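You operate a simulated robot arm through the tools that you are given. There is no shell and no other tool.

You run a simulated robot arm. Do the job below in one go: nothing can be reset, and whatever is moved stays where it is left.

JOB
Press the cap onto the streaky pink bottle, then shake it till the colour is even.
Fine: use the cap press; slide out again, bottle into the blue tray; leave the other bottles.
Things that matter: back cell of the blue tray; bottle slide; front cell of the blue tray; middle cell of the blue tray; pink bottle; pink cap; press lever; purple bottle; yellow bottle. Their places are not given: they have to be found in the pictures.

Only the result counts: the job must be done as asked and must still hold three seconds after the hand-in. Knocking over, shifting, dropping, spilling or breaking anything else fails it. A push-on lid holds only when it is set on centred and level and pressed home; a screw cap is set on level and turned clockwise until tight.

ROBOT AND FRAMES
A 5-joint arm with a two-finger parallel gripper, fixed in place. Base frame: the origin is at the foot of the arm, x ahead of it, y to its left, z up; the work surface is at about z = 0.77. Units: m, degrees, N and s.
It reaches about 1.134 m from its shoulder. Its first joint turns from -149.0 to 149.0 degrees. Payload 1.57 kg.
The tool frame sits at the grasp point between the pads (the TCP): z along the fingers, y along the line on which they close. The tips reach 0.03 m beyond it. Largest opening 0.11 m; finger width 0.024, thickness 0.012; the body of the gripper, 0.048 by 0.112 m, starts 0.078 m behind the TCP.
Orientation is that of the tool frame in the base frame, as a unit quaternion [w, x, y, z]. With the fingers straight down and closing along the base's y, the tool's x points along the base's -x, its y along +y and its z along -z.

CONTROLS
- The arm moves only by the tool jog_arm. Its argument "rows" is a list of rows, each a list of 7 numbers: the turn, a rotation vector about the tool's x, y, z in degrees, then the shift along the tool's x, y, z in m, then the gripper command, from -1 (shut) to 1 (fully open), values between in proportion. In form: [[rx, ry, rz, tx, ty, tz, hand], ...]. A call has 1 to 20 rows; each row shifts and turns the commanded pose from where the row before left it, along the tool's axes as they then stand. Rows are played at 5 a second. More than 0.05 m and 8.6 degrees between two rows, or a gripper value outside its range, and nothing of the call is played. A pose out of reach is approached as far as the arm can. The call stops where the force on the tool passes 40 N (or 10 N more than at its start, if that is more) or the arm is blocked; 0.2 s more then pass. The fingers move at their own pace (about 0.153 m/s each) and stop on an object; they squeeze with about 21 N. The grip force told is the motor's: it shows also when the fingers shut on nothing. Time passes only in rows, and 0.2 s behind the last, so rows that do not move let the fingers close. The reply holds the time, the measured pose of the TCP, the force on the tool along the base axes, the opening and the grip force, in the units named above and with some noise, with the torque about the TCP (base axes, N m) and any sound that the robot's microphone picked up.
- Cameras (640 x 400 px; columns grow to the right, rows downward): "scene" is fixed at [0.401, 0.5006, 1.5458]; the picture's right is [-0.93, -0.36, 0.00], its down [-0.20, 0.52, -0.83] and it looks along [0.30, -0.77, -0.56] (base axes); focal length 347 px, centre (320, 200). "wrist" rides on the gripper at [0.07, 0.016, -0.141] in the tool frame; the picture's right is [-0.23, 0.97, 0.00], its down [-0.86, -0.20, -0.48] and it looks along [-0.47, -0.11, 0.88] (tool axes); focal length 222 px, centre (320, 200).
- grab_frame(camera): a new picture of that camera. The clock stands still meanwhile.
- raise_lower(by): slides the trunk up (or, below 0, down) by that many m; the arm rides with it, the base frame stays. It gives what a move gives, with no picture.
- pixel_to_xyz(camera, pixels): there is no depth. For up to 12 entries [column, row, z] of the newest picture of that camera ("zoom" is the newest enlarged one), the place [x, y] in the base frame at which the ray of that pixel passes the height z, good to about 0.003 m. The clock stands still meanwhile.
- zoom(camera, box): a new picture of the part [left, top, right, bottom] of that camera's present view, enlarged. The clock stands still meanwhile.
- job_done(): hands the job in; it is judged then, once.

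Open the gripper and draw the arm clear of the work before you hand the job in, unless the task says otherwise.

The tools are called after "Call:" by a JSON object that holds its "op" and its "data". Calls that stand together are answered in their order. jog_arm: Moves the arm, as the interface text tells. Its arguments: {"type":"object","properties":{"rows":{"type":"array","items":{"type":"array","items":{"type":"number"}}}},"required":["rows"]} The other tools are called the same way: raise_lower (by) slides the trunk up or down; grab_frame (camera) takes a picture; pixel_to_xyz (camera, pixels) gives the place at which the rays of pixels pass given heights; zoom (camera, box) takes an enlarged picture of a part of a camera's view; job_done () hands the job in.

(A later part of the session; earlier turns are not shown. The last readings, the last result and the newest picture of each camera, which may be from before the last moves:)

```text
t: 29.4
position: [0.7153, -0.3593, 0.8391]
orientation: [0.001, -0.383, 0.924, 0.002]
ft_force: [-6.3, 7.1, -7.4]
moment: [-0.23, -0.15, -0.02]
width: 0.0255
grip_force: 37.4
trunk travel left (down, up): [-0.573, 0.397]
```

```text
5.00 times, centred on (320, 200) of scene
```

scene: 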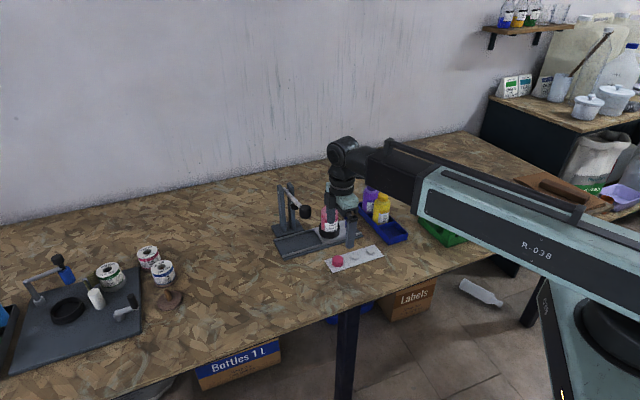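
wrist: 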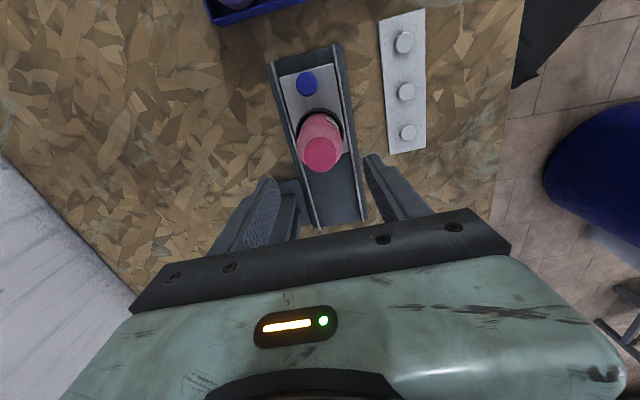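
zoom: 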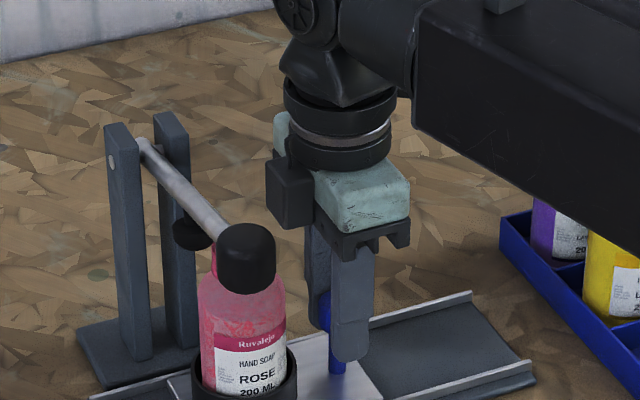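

Slid 0.09 m smoothly; the bottle is approaching the plunger. I continue slowly about 0.03 m more, expecting a stop.

Call:
{"op": "jog_arm", "data": {"rows": [[0, 0, 0, -0.006, 0, 0, -1], [0, 0, 0, -0.006, 0, 0, -1], [0, 0, 0, -0.006, 0, 0, -1], [0, 0, 0, -0.004, 0, 0, -1], [0, 0, 0, -0.003, 0, 0, -1], [0, 0, 0, 0, 0, 0, -1]]}}

Call:
{"op": "zoom", "data": {"camera": "scene", "box": [260, 160, 380, 240]}}

Call:
{"op": "grab_frame", "data": {"camera": "wrist"}}

```text
t: 30.8
position: [0.7341, -0.3405, 0.8412]
orientation: [0.001, -0.384, 0.923, 0.001]
ft_force: [-7.5, 10.4, -9.3]
moment: [-0.19, -0.16, -0.07]
width: 0.0257
grip_force: 37.4
trunk travel left (down, up): [-0.573, 0.397]
```

```text
5.00 times, centred on (320, 200) of scene
```

zoom: 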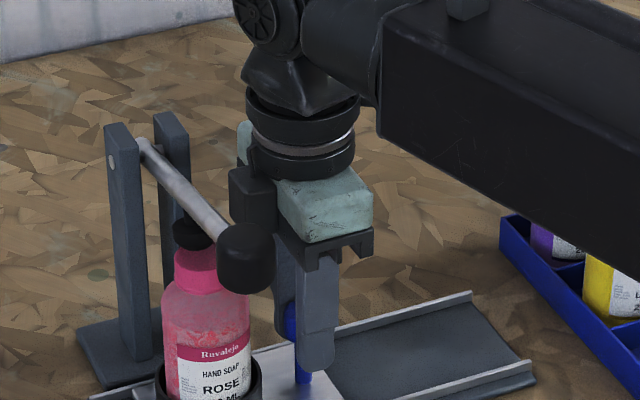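

```text
taken
```

wrist: 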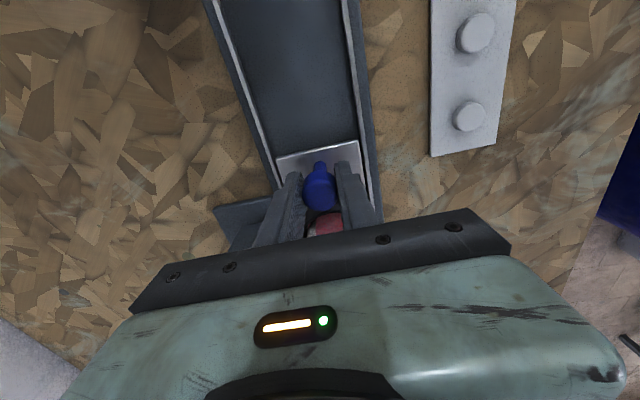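

Bottle is nearly under the plunger (plunger at zoom x≈193, cap centre ≈196, so ~2 mm short). I creep on to feel for an end stop.

Call:
{"op": "jog_arm", "data": {"rows": [[0, 0, 0, -0.002, 0, 0, -1], [0, 0, 0, -0.002, 0, 0, -1], [0, 0, 0, 0, 0, 0, -1]]}}

```text
t: 31.6
position: [0.7359, -0.3387, 0.8406]
orientation: [0.002, -0.382, 0.924, 0.001]
ft_force: [-4.0, 4.0, -3.5]
moment: [-0.11, -0.32, 0.01]
width: 0.0257
grip_force: 37.0
trunk travel left (down, up): [-0.573, 0.397]
```

Call:
{"op": "jog_arm", "data": {"rows": [[0, 0, 0, -0.002, 0, 0, -1], [0, 0, 0, 0, 0, 0, -1]]}}

Call:
{"op": "zoom", "data": {"camera": "scene", "box": [270, 190, 330, 240]}}

```text
t: 32.2
position: [0.7384, -0.3388, 0.8408]
orientation: [0.0, -0.382, 0.924, 0.0]
ft_force: [-4.6, -2.0, -2.3]
moment: [0.09, -0.53, 0.12]
width: 0.0258
grip_force: 36.9
trunk travel left (down, up): [-0.573, 0.397]
```

```text
8.00 times, centred on (300, 215) of scene
```

zoom: 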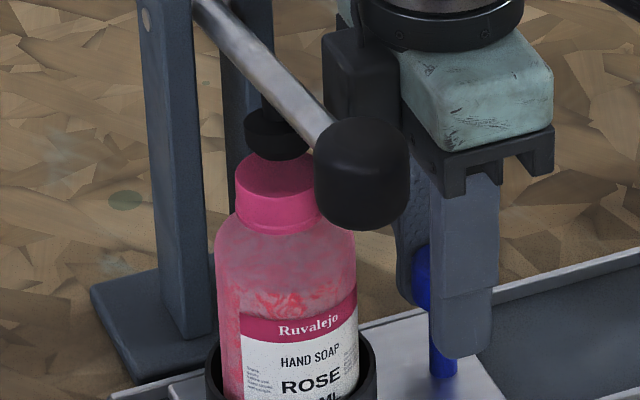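

Travel is now 0.121 m, the force along the slide has turned to about -4.7 N, and the plunger (centre 276) sits over the cap (centre 278). I nudge 1 mm more to confirm the stop.

Call:
{"op": "jog_arm", "data": {"rows": [[0, 0, 0, -0.0015, 0, 0, -1], [0, 0, 0, 0, 0, 0, -1]]}}

```text
t: 32.8
position: [0.7371, -0.3375, 0.8398]
orientation: [0.0, -0.382, 0.924, 0.001]
ft_force: [-15.8, -7.3, -8.5]
moment: [0.03, -0.51, 0.03]
width: 0.0259
grip_force: 37.0
trunk travel left (down, up): [-0.573, 0.397]
```

That is the stop (about -16 N along the slide). I relax 1.5 mm and open the fingers.

Call:
{"op": "jog_arm", "data": {"rows": [[0, 0, 0, 0.0018, 0, 0, -1], [0, 0, 0, 0, 0, 0, -0.4], [0, 0, 0, 0, 0, 0, 0.0], [0, 0, 0, 0, 0, 0, 0.1], [0, 0, 0, 0, 0, 0, 0.1]]}}

Call:
{"op": "zoom", "data": {"camera": "scene", "box": [270, 180, 350, 240]}}

```text
t: 34.0
position: [0.7366, -0.3374, 0.8403]
orientation: [0.001, -0.383, 0.924, 0.002]
ft_force: [0.0, 0.0, 0.0]
moment: [0.01, 0.0, -0.01]
width: 0.0606
grip_force: 0.0
trunk travel left (down, up): [-0.573, 0.397]
```

```text
6.67 times, centred on (310, 210) of scene
```

zoom: 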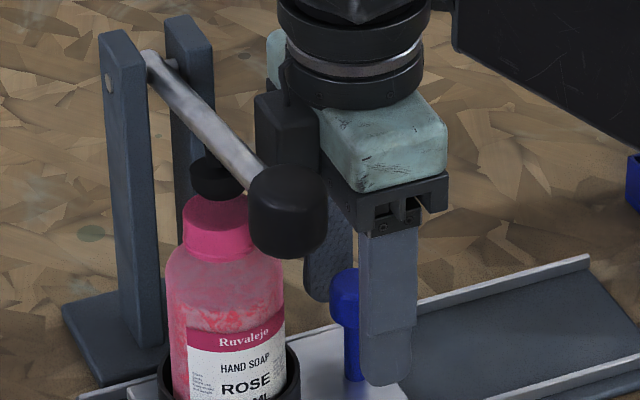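

Released with zero force. I raise 0.2 m to clear the lever.

Call:
{"op": "raise_lower", "data": {"by": 0.2}}

Call:
{"op": "grab_frame", "data": {"camera": "wrist"}}

Call:
{"op": "zoom", "data": {"camera": "scene", "box": [270, 180, 350, 240]}}

```text
t: 36.2
position: [0.7368, -0.3386, 1.0406]
orientation: [0.002, -0.382, 0.924, 0.001]
ft_force: [0.2, -0.2, -0.1]
moment: [0.01, 0.01, 0.03]
width: 0.0605
grip_force: 0.0
trunk travel left (down, up): [-0.773, 0.197]
```

```text
taken
```

wrist: 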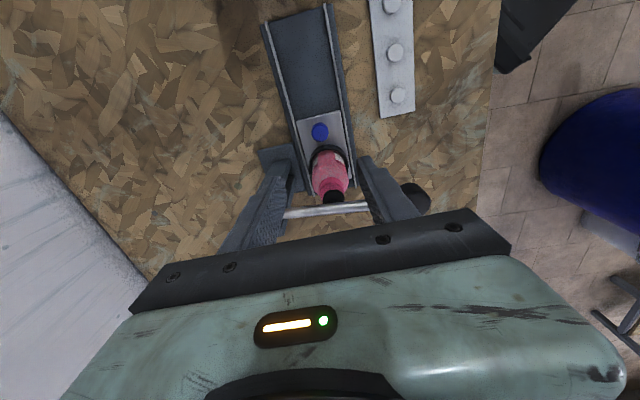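

```text
6.67 times, centred on (310, 210) of scene
```

zoom: 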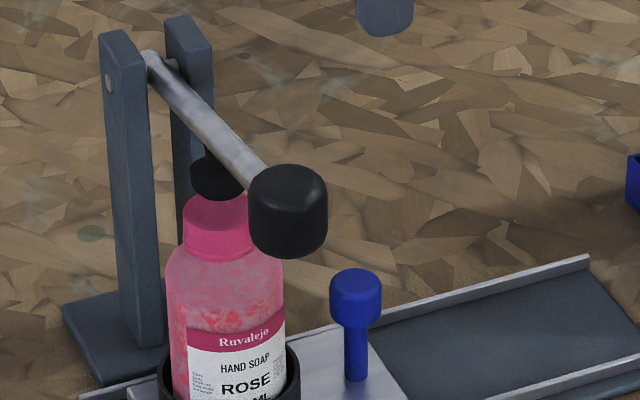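

The slide stayed in place under the plunger. I close the fingers and move toward the lever knob (~(0.7265,-0.228), top ≈ 0.976), stopping beside it so it can be seen; tips are at 1.01, above everything.

Call:
{"op": "jog_arm", "data": {"rows": [[0, 0, 0, -0.0301, 0.0214, 0, -1], [0, 0, 0, -0.0301, 0.0214, 0, -1], [0, 0, 0, -0.0301, 0.0214, 0, -1], [0, 0, 0, -0.0301, 0.0214, 0, -1], [0, 0, 0, 0, 0, 0, -1]]}}

Call:
{"op": "grab_frame", "data": {"camera": "wrist"}}

Call:
{"op": "zoom", "data": {"camera": "wrist", "box": [240, 80, 400, 200]}}

```text
t: 37.4
position: [0.7602, -0.1909, 1.041]
orientation: [0.002, -0.383, 0.924, 0.002]
ft_force: [-0.1, 0.9, -0.4]
moment: [-0.04, -0.01, -0.02]
width: 0.0
grip_force: 21.2
trunk travel left (down, up): [-0.773, 0.197]
```

```text
taken
```

wrist: 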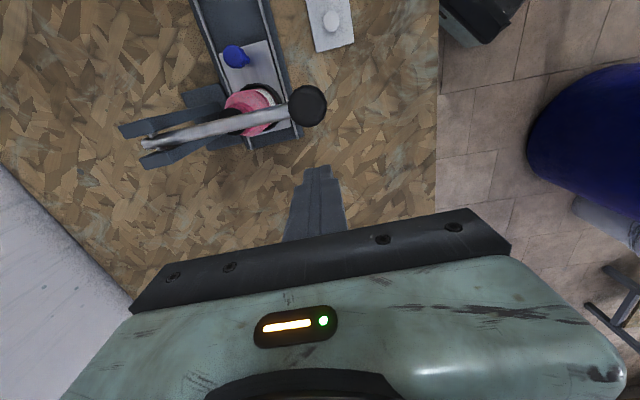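

```text
3.33 times, centred on (320, 140) of wrist
```

zoom: 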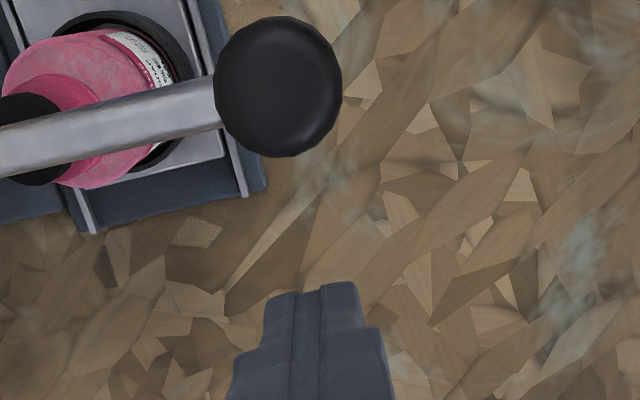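

The knob is at wrist (307,106) → tool offset (+0.052, 0). I shift over it with closed fingers.

Call:
{"op": "jog_arm", "data": {"rows": [[0, 0, 0, 0.026, 0, 0, -1], [0, 0, 0, 0.026, 0, 0, -1], [0, 0, 0, 0, 0, 0, -1]]}}

Call:
{"op": "zoom", "data": {"camera": "wrist", "box": [240, 100, 400, 220]}}

Call:
{"op": "zoom", "data": {"camera": "scene", "box": [270, 170, 350, 230]}}

```text
t: 38.2
position: [0.7241, -0.2299, 1.0411]
orientation: [0.001, -0.384, 0.924, 0.001]
ft_force: [-0.5, -1.2, 1.0]
moment: [-0.01, -0.02, -0.01]
width: 0.0002
grip_force: 21.0
trunk travel left (down, up): [-0.773, 0.197]
```

```text
3.33 times, centred on (320, 160) of wrist
```

zoom: 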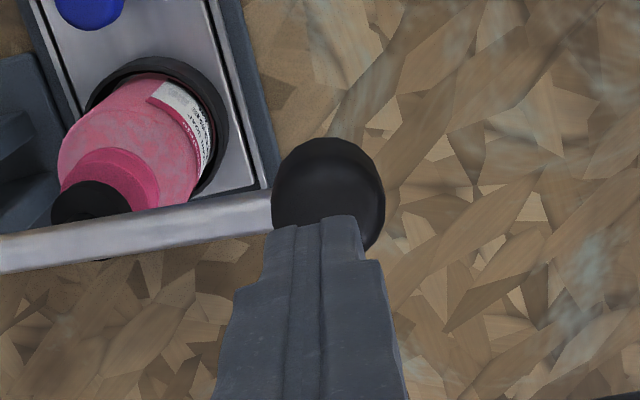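

```text
6.67 times, centred on (310, 200) of scene
```

zoom: 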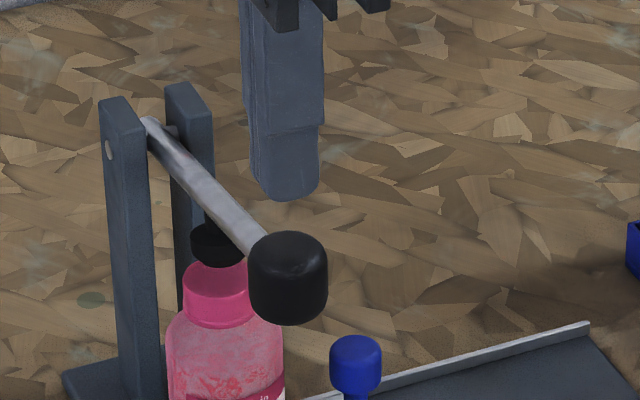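

Fingertips (285,195) stand over the knob (288,250 top) in the scene zoom. I lower 0.028 m to near contact.

Call:
{"op": "raise_lower", "data": {"by": -0.028}}

```text
t: 38.9
position: [0.7237, -0.232, 1.0123]
orientation: [0.001, -0.383, 0.924, 0.002]
ft_force: [-0.2, 0.2, 1.9]
moment: [-0.01, 0.04, 0.03]
width: 0.0001
grip_force: 21.1
trunk travel left (down, up): [-0.745, 0.225]
```

Force z reads 1.9 N, near contact; I press down in small steps.

Call:
{"op": "raise_lower", "data": {"by": -0.008}}

Call:
{"op": "zoom", "data": {"camera": "scene", "box": [270, 170, 350, 230]}}

```text
t: 39.5
position: [0.724, -0.2306, 1.0047]
orientation: [0.002, -0.383, 0.924, 0.001]
ft_force: [-0.6, 0.7, 2.1]
moment: [0.02, 0.03, -0.01]
width: 0.0
grip_force: 21.1
trunk travel left (down, up): [-0.737, 0.233]
```

```text
6.67 times, centred on (310, 200) of scene
```

zoom: 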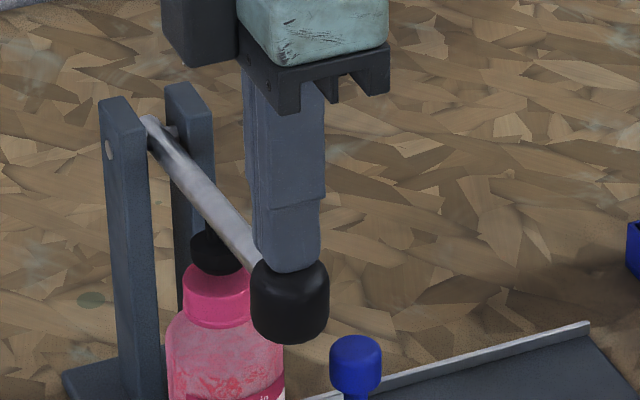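

The lever is moving down (knob from y≈280 to ≈300), with about 2 N of return spring. The plunger is almost on the cap; I continue in 5 mm steps.

Call:
{"op": "raise_lower", "data": {"by": -0.006}}

```text
t: 40.0
position: [0.724, -0.2311, 0.9976]
orientation: [0.001, -0.382, 0.924, 0.001]
ft_force: [-0.8, 0.8, 1.9]
moment: [0.0, 0.03, 0.02]
width: 0.0
grip_force: 20.9
trunk travel left (down, up): [-0.731, 0.239]
```

Call:
{"op": "raise_lower", "data": {"by": -0.005}}

```text
t: 40.5
position: [0.7235, -0.2297, 0.9938]
orientation: [0.002, -0.383, 0.924, 0.0]
ft_force: [-0.2, 0.6, 1.8]
moment: [0.0, 0.03, 0.03]
width: 0.0002
grip_force: 21.1
trunk travel left (down, up): [-0.726, 0.244]
```

Call:
{"op": "raise_lower", "data": {"by": -0.005}}

Call:
{"op": "zoom", "data": {"camera": "scene", "box": [270, 170, 350, 230]}}

```text
t: 41.1
position: [0.7237, -0.2304, 0.9885]
orientation: [0.001, -0.383, 0.924, 0.0]
ft_force: [-1.1, 0.9, 1.1]
moment: [0.03, 0.03, 0.0]
width: 0.0
grip_force: 21.0
trunk travel left (down, up): [-0.721, 0.249]
```

```text
6.67 times, centred on (310, 200) of scene
```

zoom: 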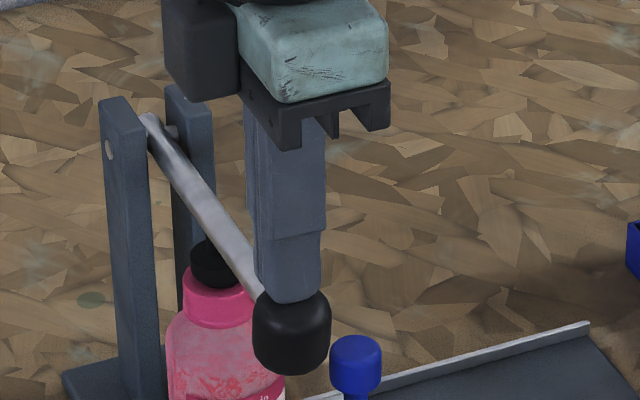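

The plunger is just about touching the cap top. I continue with 3 mm steps, watching force and sound.

Call:
{"op": "raise_lower", "data": {"by": -0.003}}

```text
t: 41.6
position: [0.7235, -0.2307, 0.984]
orientation: [0.002, -0.383, 0.924, 0.002]
ft_force: [-1.3, 0.7, 1.4]
moment: [0.02, 0.02, 0.0]
width: 0.0
grip_force: 20.5
trunk travel left (down, up): [-0.718, 0.252]
```

Call:
{"op": "raise_lower", "data": {"by": -0.003}}

```text
t: 42.1
position: [0.7244, -0.2306, 0.9821]
orientation: [0.002, -0.384, 0.924, 0.001]
ft_force: [-0.9, 2.0, 6.5]
moment: [0.06, 0.05, 0.0]
width: 0.0
grip_force: 20.6
trunk travel left (down, up): [-0.715, 0.255]
```

Force rises to 6.5 N – the plunger is on the cap. I keep pressing in 2 mm steps.

Call:
{"op": "raise_lower", "data": {"by": -0.002}}

```text
t: 42.6
position: [0.7239, -0.2299, 0.9812]
orientation: [0.002, -0.383, 0.924, 0.0]
ft_force: [3.8, 1.5, 14.8]
moment: [0.08, -0.08, -0.03]
width: 0.0001
grip_force: 20.8
trunk travel left (down, up): [-0.713, 0.257]
heard: snap
```

A snap was heard at 14.8 N. I look at the cap and press slightly further to be sure it is home.

Call:
{"op": "zoom", "data": {"camera": "scene", "box": [280, 195, 320, 225]}}

Call:
{"op": "raise_lower", "data": {"by": -0.002}}

```text
13.33 times, centred on (300, 210) of scene
```

zoom: 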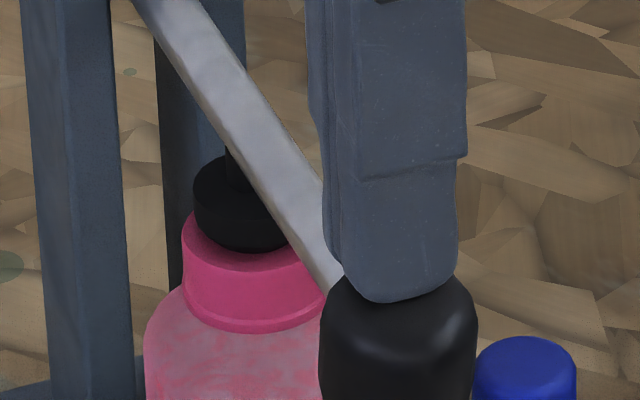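

```text
t: 43.2
position: [0.7237, -0.2298, 0.978]
orientation: [0.002, -0.383, 0.924, 0.001]
ft_force: [7.1, -0.4, 21.4]
moment: [0.06, -0.16, -0.02]
width: 0.0
grip_force: 20.9
trunk travel left (down, up): [-0.711, 0.259]
```

Call:
{"op": "raise_lower", "data": {"by": -0.002}}

Call:
{"op": "zoom", "data": {"camera": "scene", "box": [280, 195, 320, 225]}}

```text
t: 43.8
position: [0.7227, -0.2299, 0.9783]
orientation: [0.002, -0.383, 0.924, 0.0]
ft_force: [2.8, -0.5, 30.9]
moment: [0.09, 0.0, -0.11]
width: 0.0
grip_force: 21.1
trunk travel left (down, up): [-0.71, 0.26]
stopped: the force on the tool passed its limit at 40 N (the readings are from after the stop); the commanded pose is now the measured one
```

```text
13.33 times, centred on (300, 210) of scene
```

zoom: 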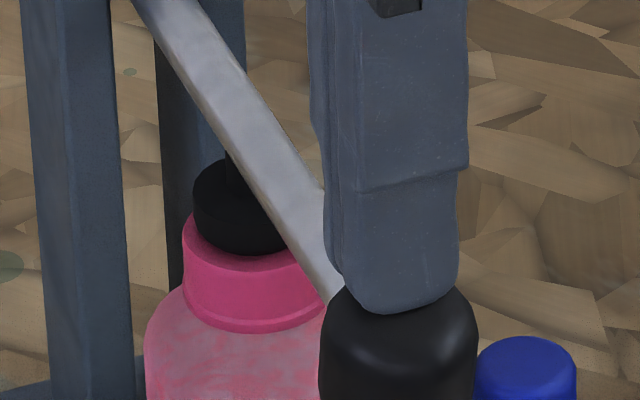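

40 N at the knob with no more travel: the cap is pressed home. I raise off the lever gently.

Call:
{"op": "raise_lower", "data": {"by": 0.02}}

Call:
{"op": "raise_lower", "data": {"by": 0.05}}

Call:
{"op": "zoom", "data": {"camera": "scene", "box": [270, 180, 350, 240]}}

Call:
{"op": "zoom", "data": {"camera": "scene", "box": [280, 195, 320, 225]}}

```text
t: 44.5
position: [0.7251, -0.2297, 0.9968]
orientation: [0.002, -0.383, 0.924, 0.001]
ft_force: [0.4, -1.0, 1.3]
moment: [-0.02, 0.03, 0.01]
width: 0.0
grip_force: 20.7
trunk travel left (down, up): [-0.73, 0.24]
```

```text
t: 45.4
position: [0.7247, -0.2301, 1.0468]
orientation: [0.001, -0.382, 0.924, 0.001]
ft_force: [0.2, -0.5, 0.4]
moment: [0.02, 0.01, 0.01]
width: 0.0002
grip_force: 21.3
trunk travel left (down, up): [-0.78, 0.19]
```

```text
6.67 times, centred on (310, 210) of scene
```

zoom: 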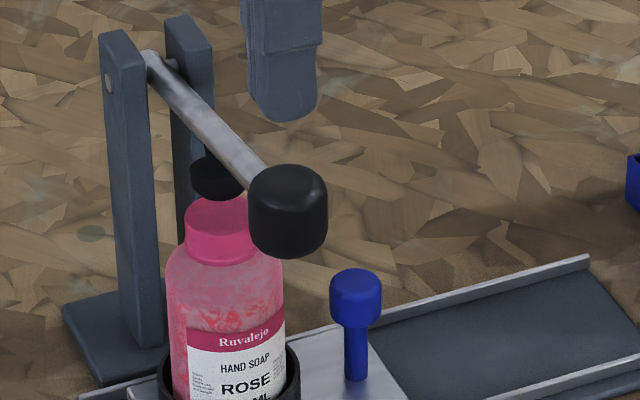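

```text
13.33 times, centred on (300, 210) of scene
```

zoom: 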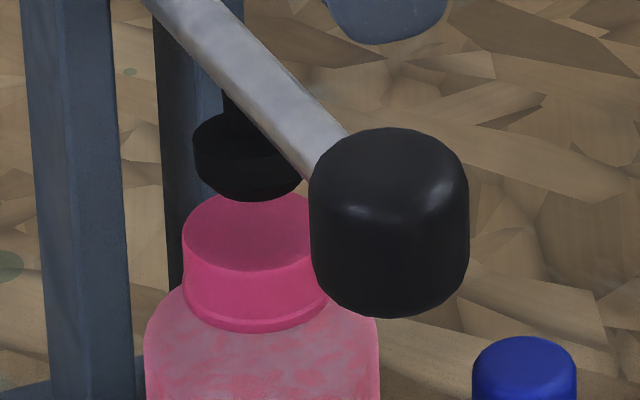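

The lever sprang back and the cap is seated. I return over the slide knob at (0.737,-0.338) with fingers opened to 0.06 m.

Call:
{"op": "jog_arm", "data": {"rows": [[0, 0, 0, 0.0225, -0.0281, 0, -0.5], [0, 0, 0, 0.0225, -0.0281, 0, 0.1], [0, 0, 0, 0.0225, -0.0281, 0, 0.1], [0, 0, 0, 0, 0, 0, 0.1]]}}

Call:
{"op": "zoom", "data": {"camera": "wrist", "box": [256, 90, 384, 220]}}

```text
t: 46.4
position: [0.7369, -0.337, 1.0476]
orientation: [0.002, -0.382, 0.924, 0.002]
ft_force: [0.6, 0.4, 0.4]
moment: [0.05, 0.02, -0.01]
width: 0.0603
grip_force: 0.1
trunk travel left (down, up): [-0.78, 0.19]
```

```text
3.08 times, centred on (320, 155) of wrist
```

zoom: 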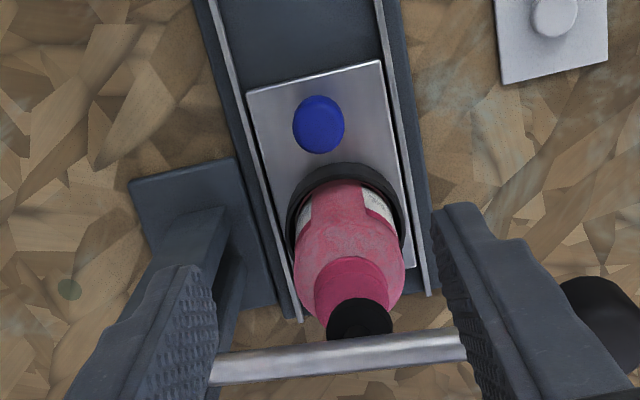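

Knob at (319.7,130.6) vs axis (320.4,132.1): within 2-3 mm. I shift 2 mm and lower in two stages.

Call:
{"op": "jog_arm", "data": {"rows": [[0, 0, 0, 0.002, 0, 0, 0.1], [0, 0, 0, 0, 0, 0, 0.1]]}}

Call:
{"op": "raise_lower", "data": {"by": -0.16}}

```text
t: 47.0
position: [0.7352, -0.3378, 1.0459]
orientation: [0.002, -0.383, 0.924, 0.0]
ft_force: [-0.4, -0.4, 0.5]
moment: [-0.05, -0.03, 0.01]
width: 0.0603
grip_force: 0.1
trunk travel left (down, up): [-0.78, 0.19]
```

```text
t: 48.8
position: [0.7353, -0.3386, 0.8863]
orientation: [0.002, -0.383, 0.924, 0.002]
ft_force: [0.4, -0.1, -0.1]
moment: [0.0, 0.0, 0.03]
width: 0.0604
grip_force: 0.0
trunk travel left (down, up): [-0.62, 0.35]
```

Clear so far at z 0.886. I lower the last 0.046 m around the knob.

Call:
{"op": "raise_lower", "data": {"by": -0.046}}

```text
t: 49.7
position: [0.7358, -0.3374, 0.8404]
orientation: [0.002, -0.382, 0.924, 0.0]
ft_force: [0.0, 0.8, -0.9]
moment: [-0.03, -0.02, -0.03]
width: 0.0607
grip_force: 0.0
trunk travel left (down, up): [-0.574, 0.396]
```

I close on the knob and then draw the slide out (tool +x) slowly.

Call:
{"op": "jog_arm", "data": {"rows": [[0, 0, 0, 0, 0, 0, -0.4], [0, 0, 0, 0, 0, 0, -1], [0, 0, 0, 0, 0, 0, -1], [0, 0, 0, 0, 0, 0, -1]]}}

Call:
{"op": "jog_arm", "data": {"rows": [[0, 0, 0, 0.004, 0, 0, -1], [0, 0, 0, 0.008, 0, 0, -1], [0, 0, 0, 0.01, 0, 0, -1], [0, 0, 0, 0.01, 0, 0, -1], [0, 0, 0, 0.01, 0, 0, -1], [0, 0, 0, 0.01, 0, 0, -1], [0, 0, 0, 0.01, 0, 0, -1], [0, 0, 0, 0.01, 0, 0, -1], [0, 0, 0, 0.01, 0, 0, -1], [0, 0, 0, 0.01, 0, 0, -1], [0, 0, 0, 0.01, 0, 0, -1], [0, 0, 0, 0.006, 0, 0, -1], [0, 0, 0, 0.005, 0, 0, -1], [0, 0, 0, 0, 0, 0, -1]]}}

Call:
{"op": "zoom", "data": {"camera": "scene", "box": [270, 160, 390, 240]}}

```text
t: 50.7
position: [0.7351, -0.338, 0.8402]
orientation: [0.002, -0.383, 0.924, 0.0]
ft_force: [12.1, -10.3, 12.1]
moment: [0.14, 0.24, 0.0]
width: 0.0257
grip_force: 37.2
trunk travel left (down, up): [-0.574, 0.396]
```

```text
t: 53.7
position: [0.6556, -0.4189, 0.8407]
orientation: [0.003, -0.382, 0.924, 0.0]
ft_force: [14.3, -17.5, 17.9]
moment: [0.43, -0.11, -0.08]
width: 0.0257
grip_force: 37.4
trunk travel left (down, up): [-0.574, 0.396]
```

```text
5.00 times, centred on (330, 200) of scene
```

zoom: 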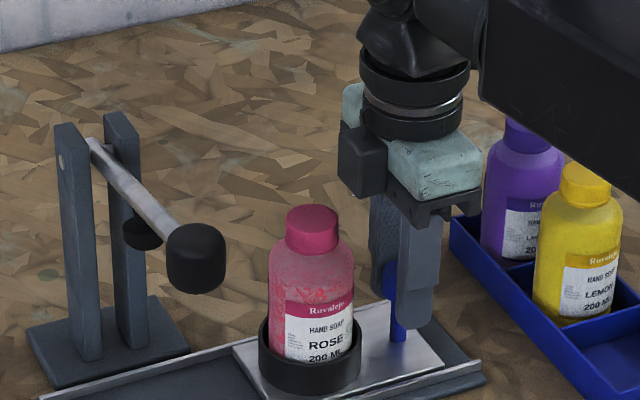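

About 5 mm short of the original home position. I pull a little further to the stop.

Call:
{"op": "jog_arm", "data": {"rows": [[0, 0, 0, 0.002, -0.0005, 0, -1], [0, 0, 0, 0.002, -0.0005, 0, -1], [0, 0, 0, 0.002, 0, 0, -1], [0, 0, 0, 0, 0, 0, -1]]}}

```text
t: 54.7
position: [0.6515, -0.4227, 0.8408]
orientation: [0.002, -0.383, 0.924, 0.002]
ft_force: [6.1, -6.0, 5.5]
moment: [-0.06, -0.45, -0.05]
width: 0.026
grip_force: 36.6
trunk travel left (down, up): [-0.574, 0.396]
```

Call:
{"op": "jog_arm", "data": {"rows": [[0, 0, 0, 0.0015, 0, 0, -1], [0, 0, 0, 0, 0, 0, -1]]}}

```text
t: 55.3
position: [0.6513, -0.4229, 0.8403]
orientation: [0.003, -0.383, 0.924, 0.0]
ft_force: [8.5, 1.1, 4.3]
moment: [-0.21, -0.09, -0.04]
width: 0.0257
grip_force: 37.1
trunk travel left (down, up): [-0.574, 0.396]
```

The slide is back against its home stop (about +7 N resisting). I release the knob and raise.

Call:
{"op": "jog_arm", "data": {"rows": [[0, 0, 0, -0.0012, 0, 0, -1], [0, 0, 0, 0, 0, 0, -0.4], [0, 0, 0, 0, 0, 0, 0.0], [0, 0, 0, 0, 0, 0, 0.1], [0, 0, 0, 0, 0, 0, 0.1]]}}

Call:
{"op": "raise_lower", "data": {"by": 0.15}}

Call:
{"op": "zoom", "data": {"camera": "scene", "box": [310, 185, 350, 215]}}

Call:
{"op": "grab_frame", "data": {"camera": "wrist"}}

```text
t: 56.5
position: [0.6514, -0.4236, 0.8412]
orientation: [0.002, -0.382, 0.924, 0.0]
ft_force: [0.3, -0.4, -0.3]
moment: [0.0, -0.01, -0.01]
width: 0.0606
grip_force: 0.0
trunk travel left (down, up): [-0.574, 0.396]
```

```text
t: 58.3
position: [0.6518, -0.4238, 0.9902]
orientation: [0.001, -0.382, 0.924, 0.0]
ft_force: [0.6, -0.3, -0.8]
moment: [0.02, 0.0, 0.02]
width: 0.0606
grip_force: 0.0
trunk travel left (down, up): [-0.724, 0.246]
```

```text
13.33 times, centred on (330, 200) of scene
```

zoom: 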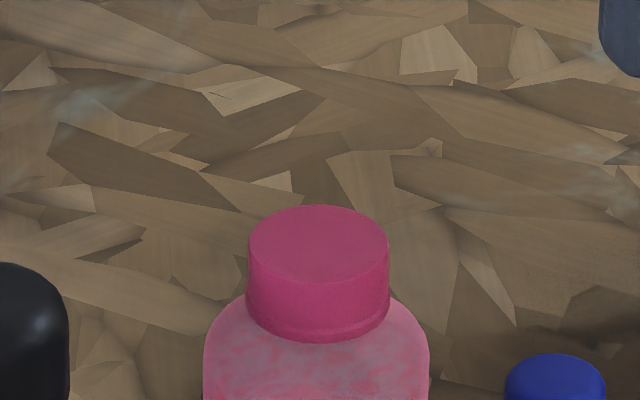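

```text
taken
```

wrist: 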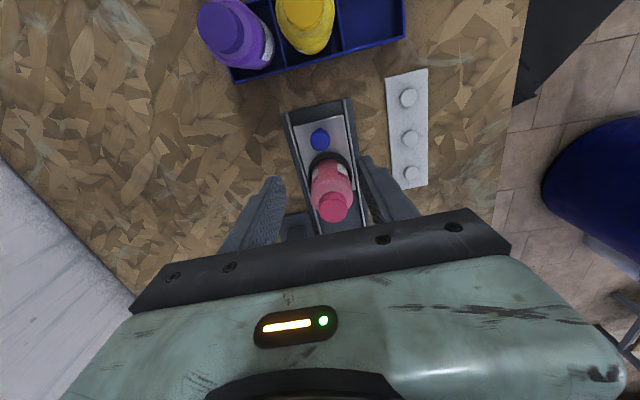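

The cap dropped about 9 px (2.6 mm) versus before pressing. I zoom in tighter to check that it is level all round.

Call:
{"op": "zoom", "data": {"camera": "scene", "box": [320, 195, 340, 215]}}

Call:
{"op": "zoom", "data": {"camera": "wrist", "box": [288, 145, 384, 235]}}

Call:
{"op": "zoom", "data": {"camera": "scene", "box": [365, 175, 395, 200]}}

```text
16.00 times, centred on (330, 205) of scene
```

zoom: 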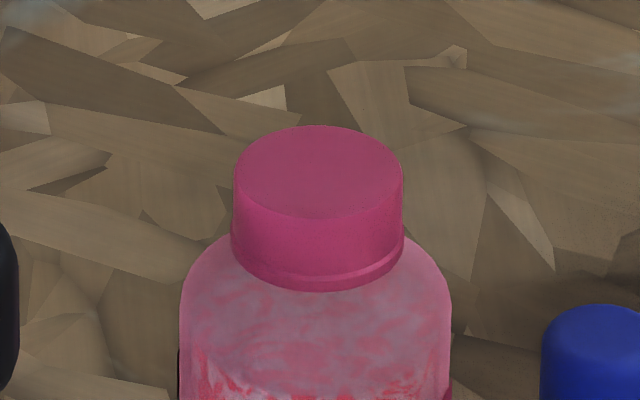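

```text
4.44 times, centred on (336, 190) of wrist
```

zoom: 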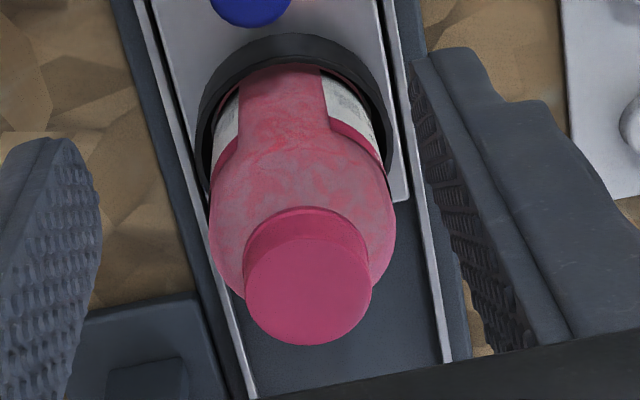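

```text
16.00 times, centred on (380, 188) of scene
```

zoom: 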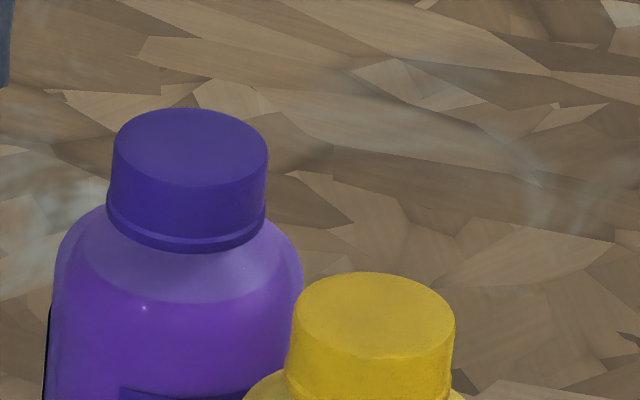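

The cap's lean matches pure perspective (about 1 px), so it is level and seated. Cap top at wrist (333,210) gives tool offset (-0.0667, 0): I move over the bottle with fingers opened to about 0.09 m.

Call:
{"op": "jog_arm", "data": {"rows": [[0, 0, 0, -0.0222, 0, 0, 0.64], [0, 0, 0, -0.0222, 0, 0, 0.64], [0, 0, 0, -0.0223, 0, 0, 0.64], [0, 0, 0, 0, 0, 0, 0.64]]}}

Call:
{"op": "zoom", "data": {"camera": "wrist", "box": [256, 110, 384, 210]}}

Call:
{"op": "zoom", "data": {"camera": "scene", "box": [290, 170, 370, 240]}}

```text
t: 59.3
position: [0.6978, -0.3754, 0.9907]
orientation: [0.001, -0.383, 0.924, 0.001]
ft_force: [-0.6, 0.1, 0.4]
moment: [-0.01, -0.01, -0.02]
width: 0.0903
grip_force: 0.1
trunk travel left (down, up): [-0.724, 0.246]
```

```text
4.00 times, centred on (320, 160) of wrist
```

zoom: 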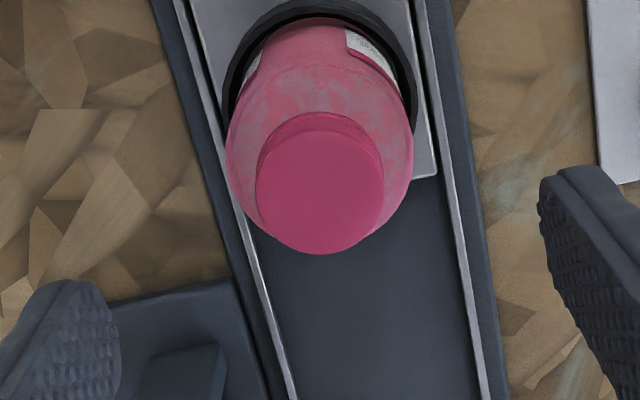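

```text
5.71 times, centred on (330, 205) of scene
```

zoom: 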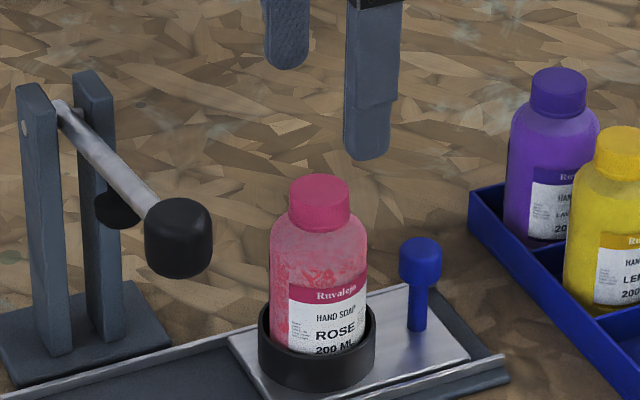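

Cap centre (320,157.8) matches the axis (320.6,157.4). I lower to grip the body at z ≈ 0.862 (cap top 0.907 stays under the palm at 0.94).

Call:
{"op": "raise_lower", "data": {"by": -0.128}}

Call:
{"op": "zoom", "data": {"camera": "scene", "box": [290, 170, 370, 240]}}

```text
t: 60.8
position: [0.698, -0.376, 0.8624]
orientation: [0.002, -0.383, 0.924, 0.0]
ft_force: [-0.6, -0.1, 0.9]
moment: [0.02, -0.02, -0.01]
width: 0.0901
grip_force: 0.0
trunk travel left (down, up): [-0.596, 0.374]
```

```text
5.71 times, centred on (330, 205) of scene
```

zoom: 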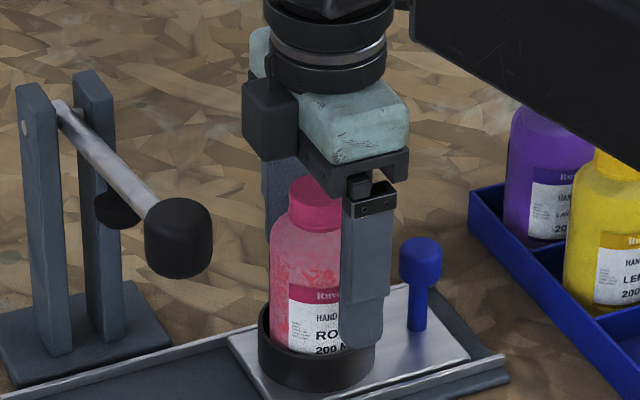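

The fingers straddle the body with the tips above the ring. I close to grip.

Call:
{"op": "jog_arm", "data": {"rows": [[0, 0, 0, 0, 0, 0, 0.2], [0, 0, 0, 0, 0, 0, -0.2], [0, 0, 0, 0, 0, 0, -1], [0, 0, 0, 0, 0, 0, -1], [0, 0, 0, 0, 0, 0, -1]]}}

```text
t: 62.0
position: [0.6984, -0.3768, 0.863]
orientation: [0.002, -0.383, 0.924, 0.0]
ft_force: [0.7, -1.3, 2.0]
moment: [-0.03, -0.01, -0.01]
width: 0.0547
grip_force: 21.4
trunk travel left (down, up): [-0.596, 0.374]
```

Gripped at 0.0547 m. I lift 0.05 m slowly first to test the hold.

Call:
{"op": "raise_lower", "data": {"by": 0.05}}

Call:
{"op": "zoom", "data": {"camera": "scene", "box": [290, 160, 370, 240]}}

```text
t: 63.0
position: [0.6983, -0.3766, 0.9119]
orientation: [0.001, -0.383, 0.924, 0.002]
ft_force: [0.4, 0.4, -2.6]
moment: [0.0, 0.01, 0.0]
width: 0.055
grip_force: 20.9
trunk travel left (down, up): [-0.646, 0.324]
```

```text
5.00 times, centred on (330, 200) of scene
```

zoom: 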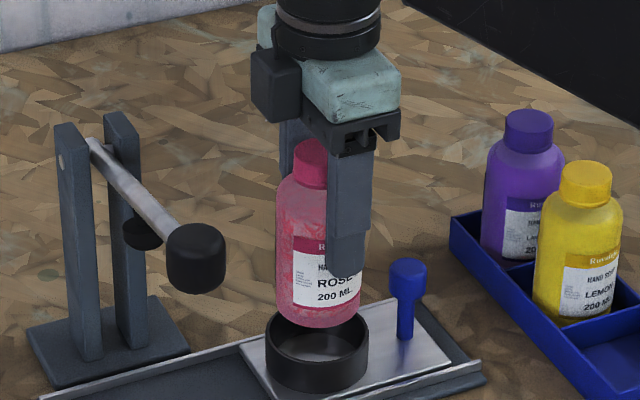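

The bottle lifts cleanly (about 2.6 N), with the cap on. I raise to about z 1.11 for shaking, well above everything.

Call:
{"op": "raise_lower", "data": {"by": 0.2}}

Call:
{"op": "zoom", "data": {"camera": "wrist", "box": [240, 100, 400, 220]}}

Call:
{"op": "zoom", "data": {"camera": "scene", "box": [280, 70, 390, 180]}}

```text
t: 65.1
position: [0.6981, -0.3759, 1.1126]
orientation: [0.001, -0.383, 0.924, 0.0]
ft_force: [-0.1, 0.2, -2.3]
moment: [0.04, 0.01, 0.0]
width: 0.0544
grip_force: 21.2
trunk travel left (down, up): [-0.846, 0.124]
```

```text
3.33 times, centred on (320, 160) of wrist
```

zoom: 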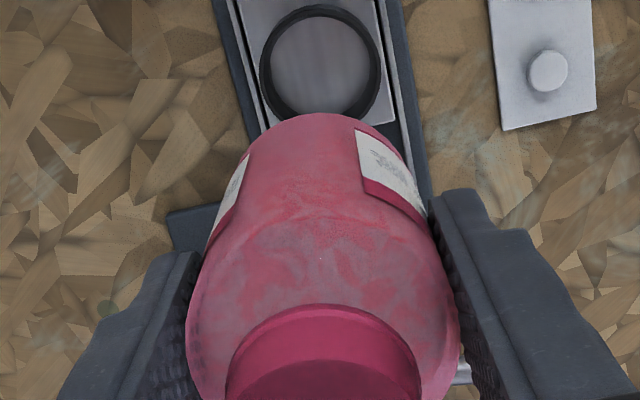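

```text
3.64 times, centred on (335, 125) of scene
```

zoom: 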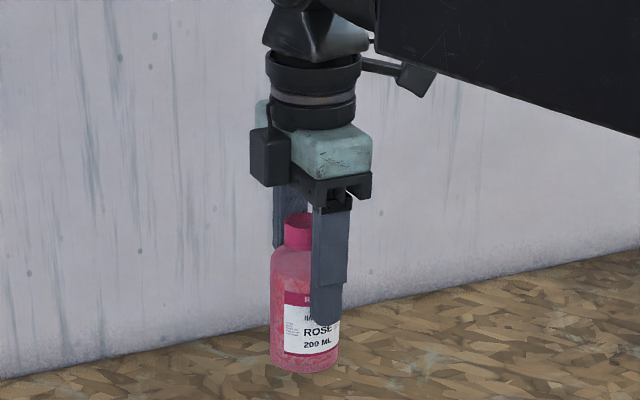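

The liquid is still streaky (wrist zoom around (330,250)). I shake along the closing direction (tool y), where the pads push rather than slip, first with moderate strokes.

Call:
{"op": "jog_arm", "data": {"rows": [[0, 0, 0, 0, 0.02, 0, -1], [0, 0, 0, 0, -0.04, 0, -1], [0, 0, 0, 0, 0.04, 0, -1], [0, 0, 0, 0, -0.04, 0, -1], [0, 0, 0, 0, 0.04, 0, -1], [0, 0, 0, 0, -0.04, 0, -1], [0, 0, 0, 0, 0.04, 0, -1], [0, 0, 0, 0, -0.04, 0, -1], [0, 0, 0, 0, 0.04, 0, -1], [0, 0, 0, 0, -0.02, 0, -1], [0, 0, 0, 0, 0, 0, -1]]}}

Call:
{"op": "zoom", "data": {"camera": "wrist", "box": [240, 100, 400, 220]}}

Call:
{"op": "zoom", "data": {"camera": "scene", "box": [310, 120, 350, 180]}}

```text
t: 67.5
position: [0.6986, -0.3759, 1.1129]
orientation: [0.002, -0.383, 0.924, 0.001]
ft_force: [0.4, -0.6, -2.5]
moment: [-0.01, 0.01, -0.01]
width: 0.0547
grip_force: 20.8
trunk travel left (down, up): [-0.846, 0.124]
```

```text
3.33 times, centred on (320, 160) of wrist
```

zoom: 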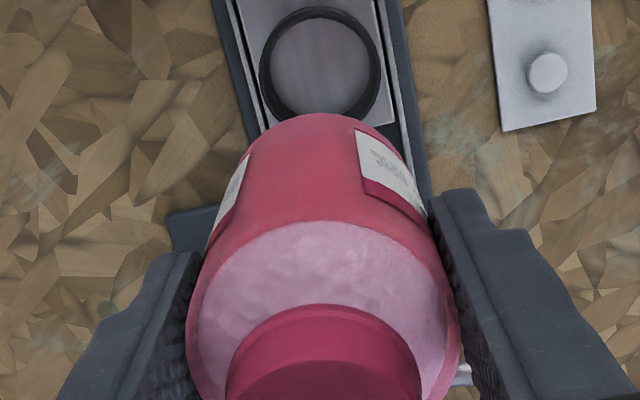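

```text
6.67 times, centred on (330, 150) of scene
```

zoom: 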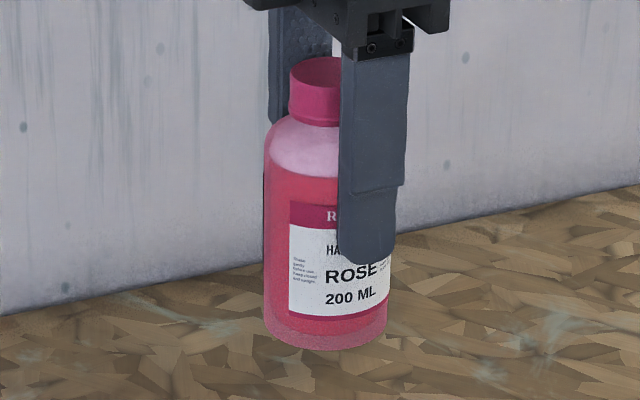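

The body colour has become much more even. I zoom in to check for remaining streaks and read the label note.

Call:
{"op": "zoom", "data": {"camera": "scene", "box": [320, 155, 345, 177]}}

Call:
{"op": "zoom", "data": {"camera": "wrist", "box": [280, 120, 370, 200]}}

Call:
{"op": "zoom", "data": {"camera": "scene", "box": [366, 180, 400, 230]}}

```text
16.00 times, centred on (332, 166) of scene
```

zoom: 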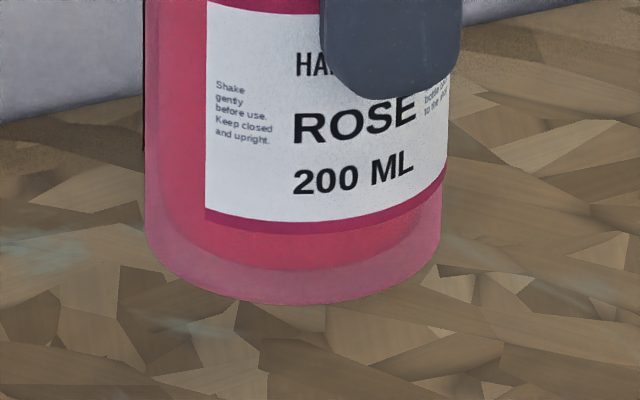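

```text
5.00 times, centred on (325, 160) of wrist
```

zoom: 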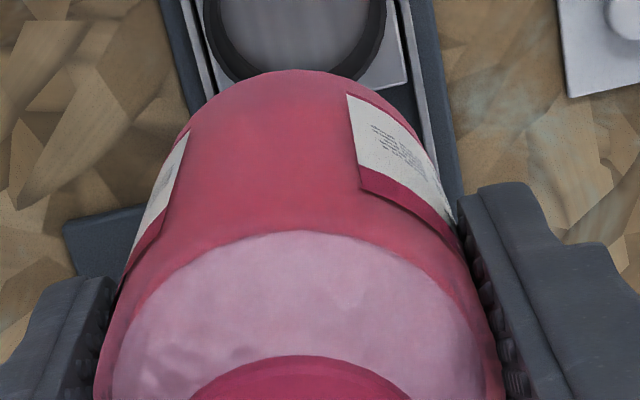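

```text
8.00 times, centred on (383, 205) of scene
```

zoom: 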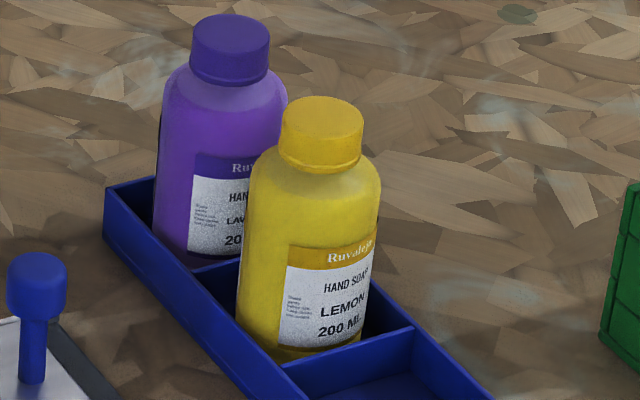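

The liquid now looks uniform. There is more label text on the right side; I zoom in to read it, and compare fine detail of the liquid.

Call:
{"op": "zoom", "data": {"camera": "wrist", "box": [335, 135, 370, 165]}}

Call:
{"op": "zoom", "data": {"camera": "scene", "box": [335, 155, 351, 171]}}

Call:
{"op": "zoom", "data": {"camera": "scene", "box": [315, 128, 345, 158]}}

```text
13.33 times, centred on (352, 150) of wrist
```

zoom: 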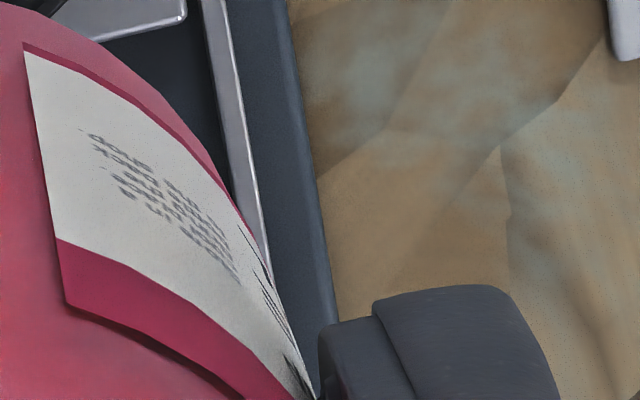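

```text
16.00 times, centred on (343, 163) of scene
```

zoom: 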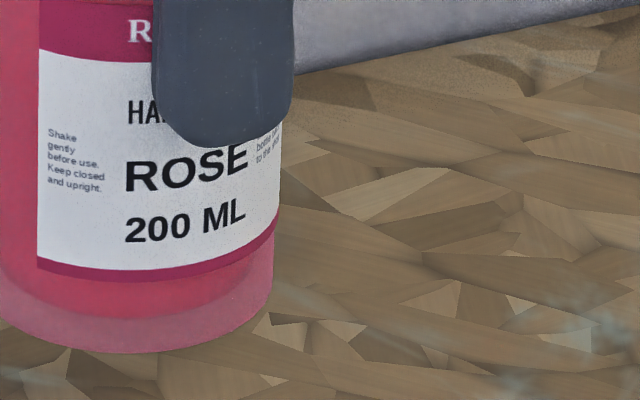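

```text
13.33 times, centred on (330, 143) of scene
```

zoom: 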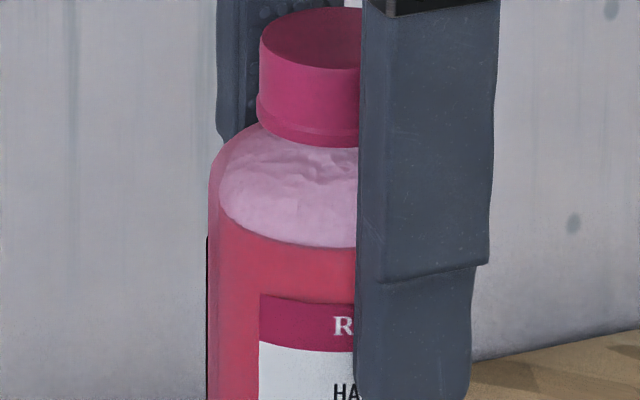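

Call:
{"op": "zoom", "data": {"camera": "wrist", "box": [290, 130, 350, 170]}}

Call:
{"op": "zoom", "data": {"camera": "scene", "box": [317, 140, 337, 175]}}

```text
10.00 times, centred on (320, 150) of wrist
```

zoom: 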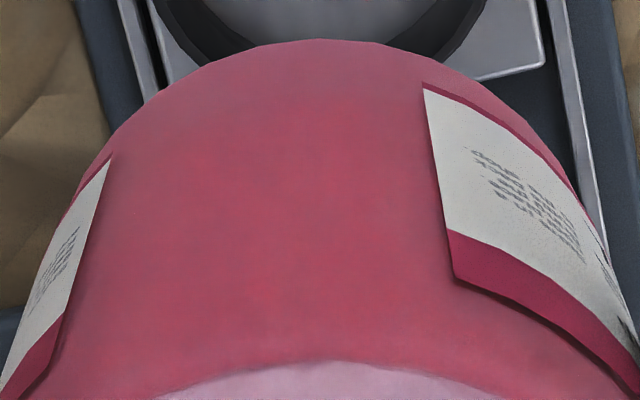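

```text
11.43 times, centred on (327, 158) of scene
```

zoom: 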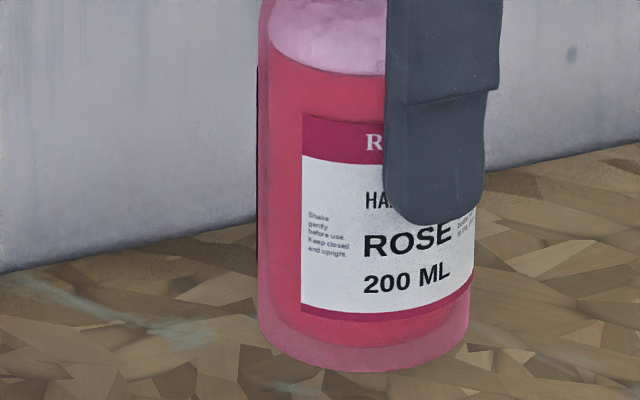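

Only very faint mottling remains (e.g. around (310,290) in the wrist zoom). I give a few more equally gentle strokes and compare.

Call:
{"op": "jog_arm", "data": {"rows": [[0, 0, 0, 0, 0.02, 0, -1], [0, 0, 0, 0, -0.04, 0, -1], [0, 0, 0, 0, 0.04, 0, -1], [0, 0, 0, 0, -0.04, 0, -1], [0, 0, 0, 0, 0.04, 0, -1], [0, 0, 0, 0, -0.02, 0, -1], [0, 0, 0, 0, 0, 0, -1]]}}

Call:
{"op": "zoom", "data": {"camera": "wrist", "box": [290, 130, 350, 170]}}

Call:
{"op": "zoom", "data": {"camera": "scene", "box": [310, 120, 350, 180]}}

```text
t: 69.1
position: [0.6985, -0.3772, 1.113]
orientation: [0.002, -0.383, 0.924, 0.0]
ft_force: [1.0, -0.5, -1.3]
moment: [0.01, -0.01, 0.04]
width: 0.0547
grip_force: 20.9
trunk travel left (down, up): [-0.846, 0.124]
```

```text
10.00 times, centred on (320, 150) of wrist
```

zoom: 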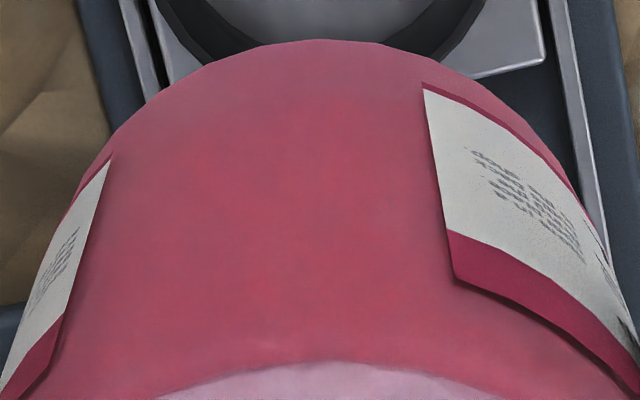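

```text
6.67 times, centred on (330, 150) of scene
```

zoom: 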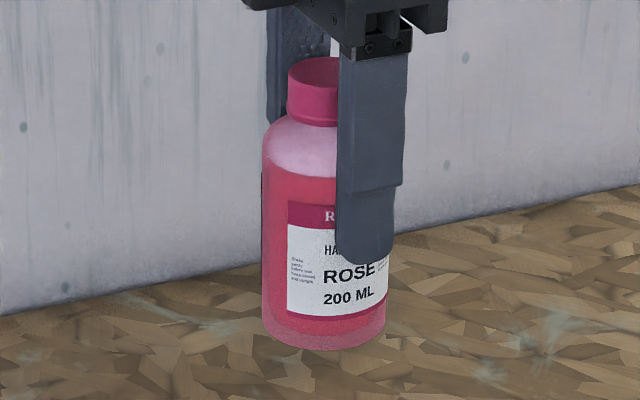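

The colour is unchanged and even. Now the tray: I take a full wrist frame, which should show the free front cell at the top of the view.

Call:
{"op": "grab_frame", "data": {"camera": "wrist"}}

Call:
{"op": "grab_frame", "data": {"camera": "scene"}}

```text
taken
```

wrist: 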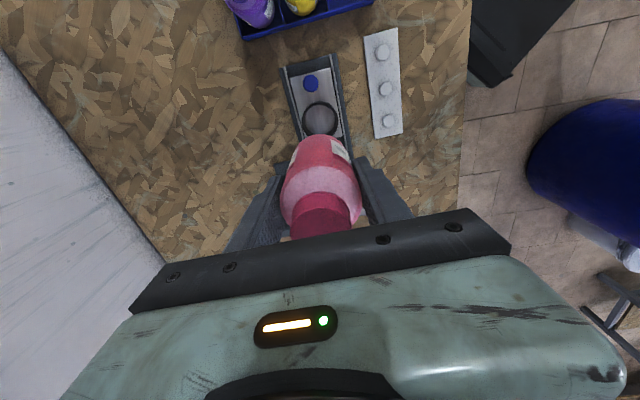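

```text
taken
```

scene: 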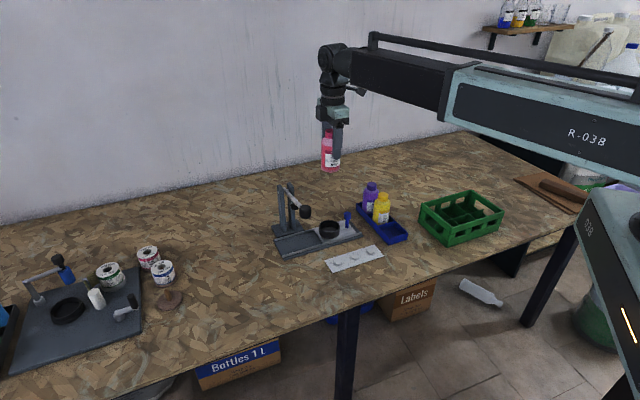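

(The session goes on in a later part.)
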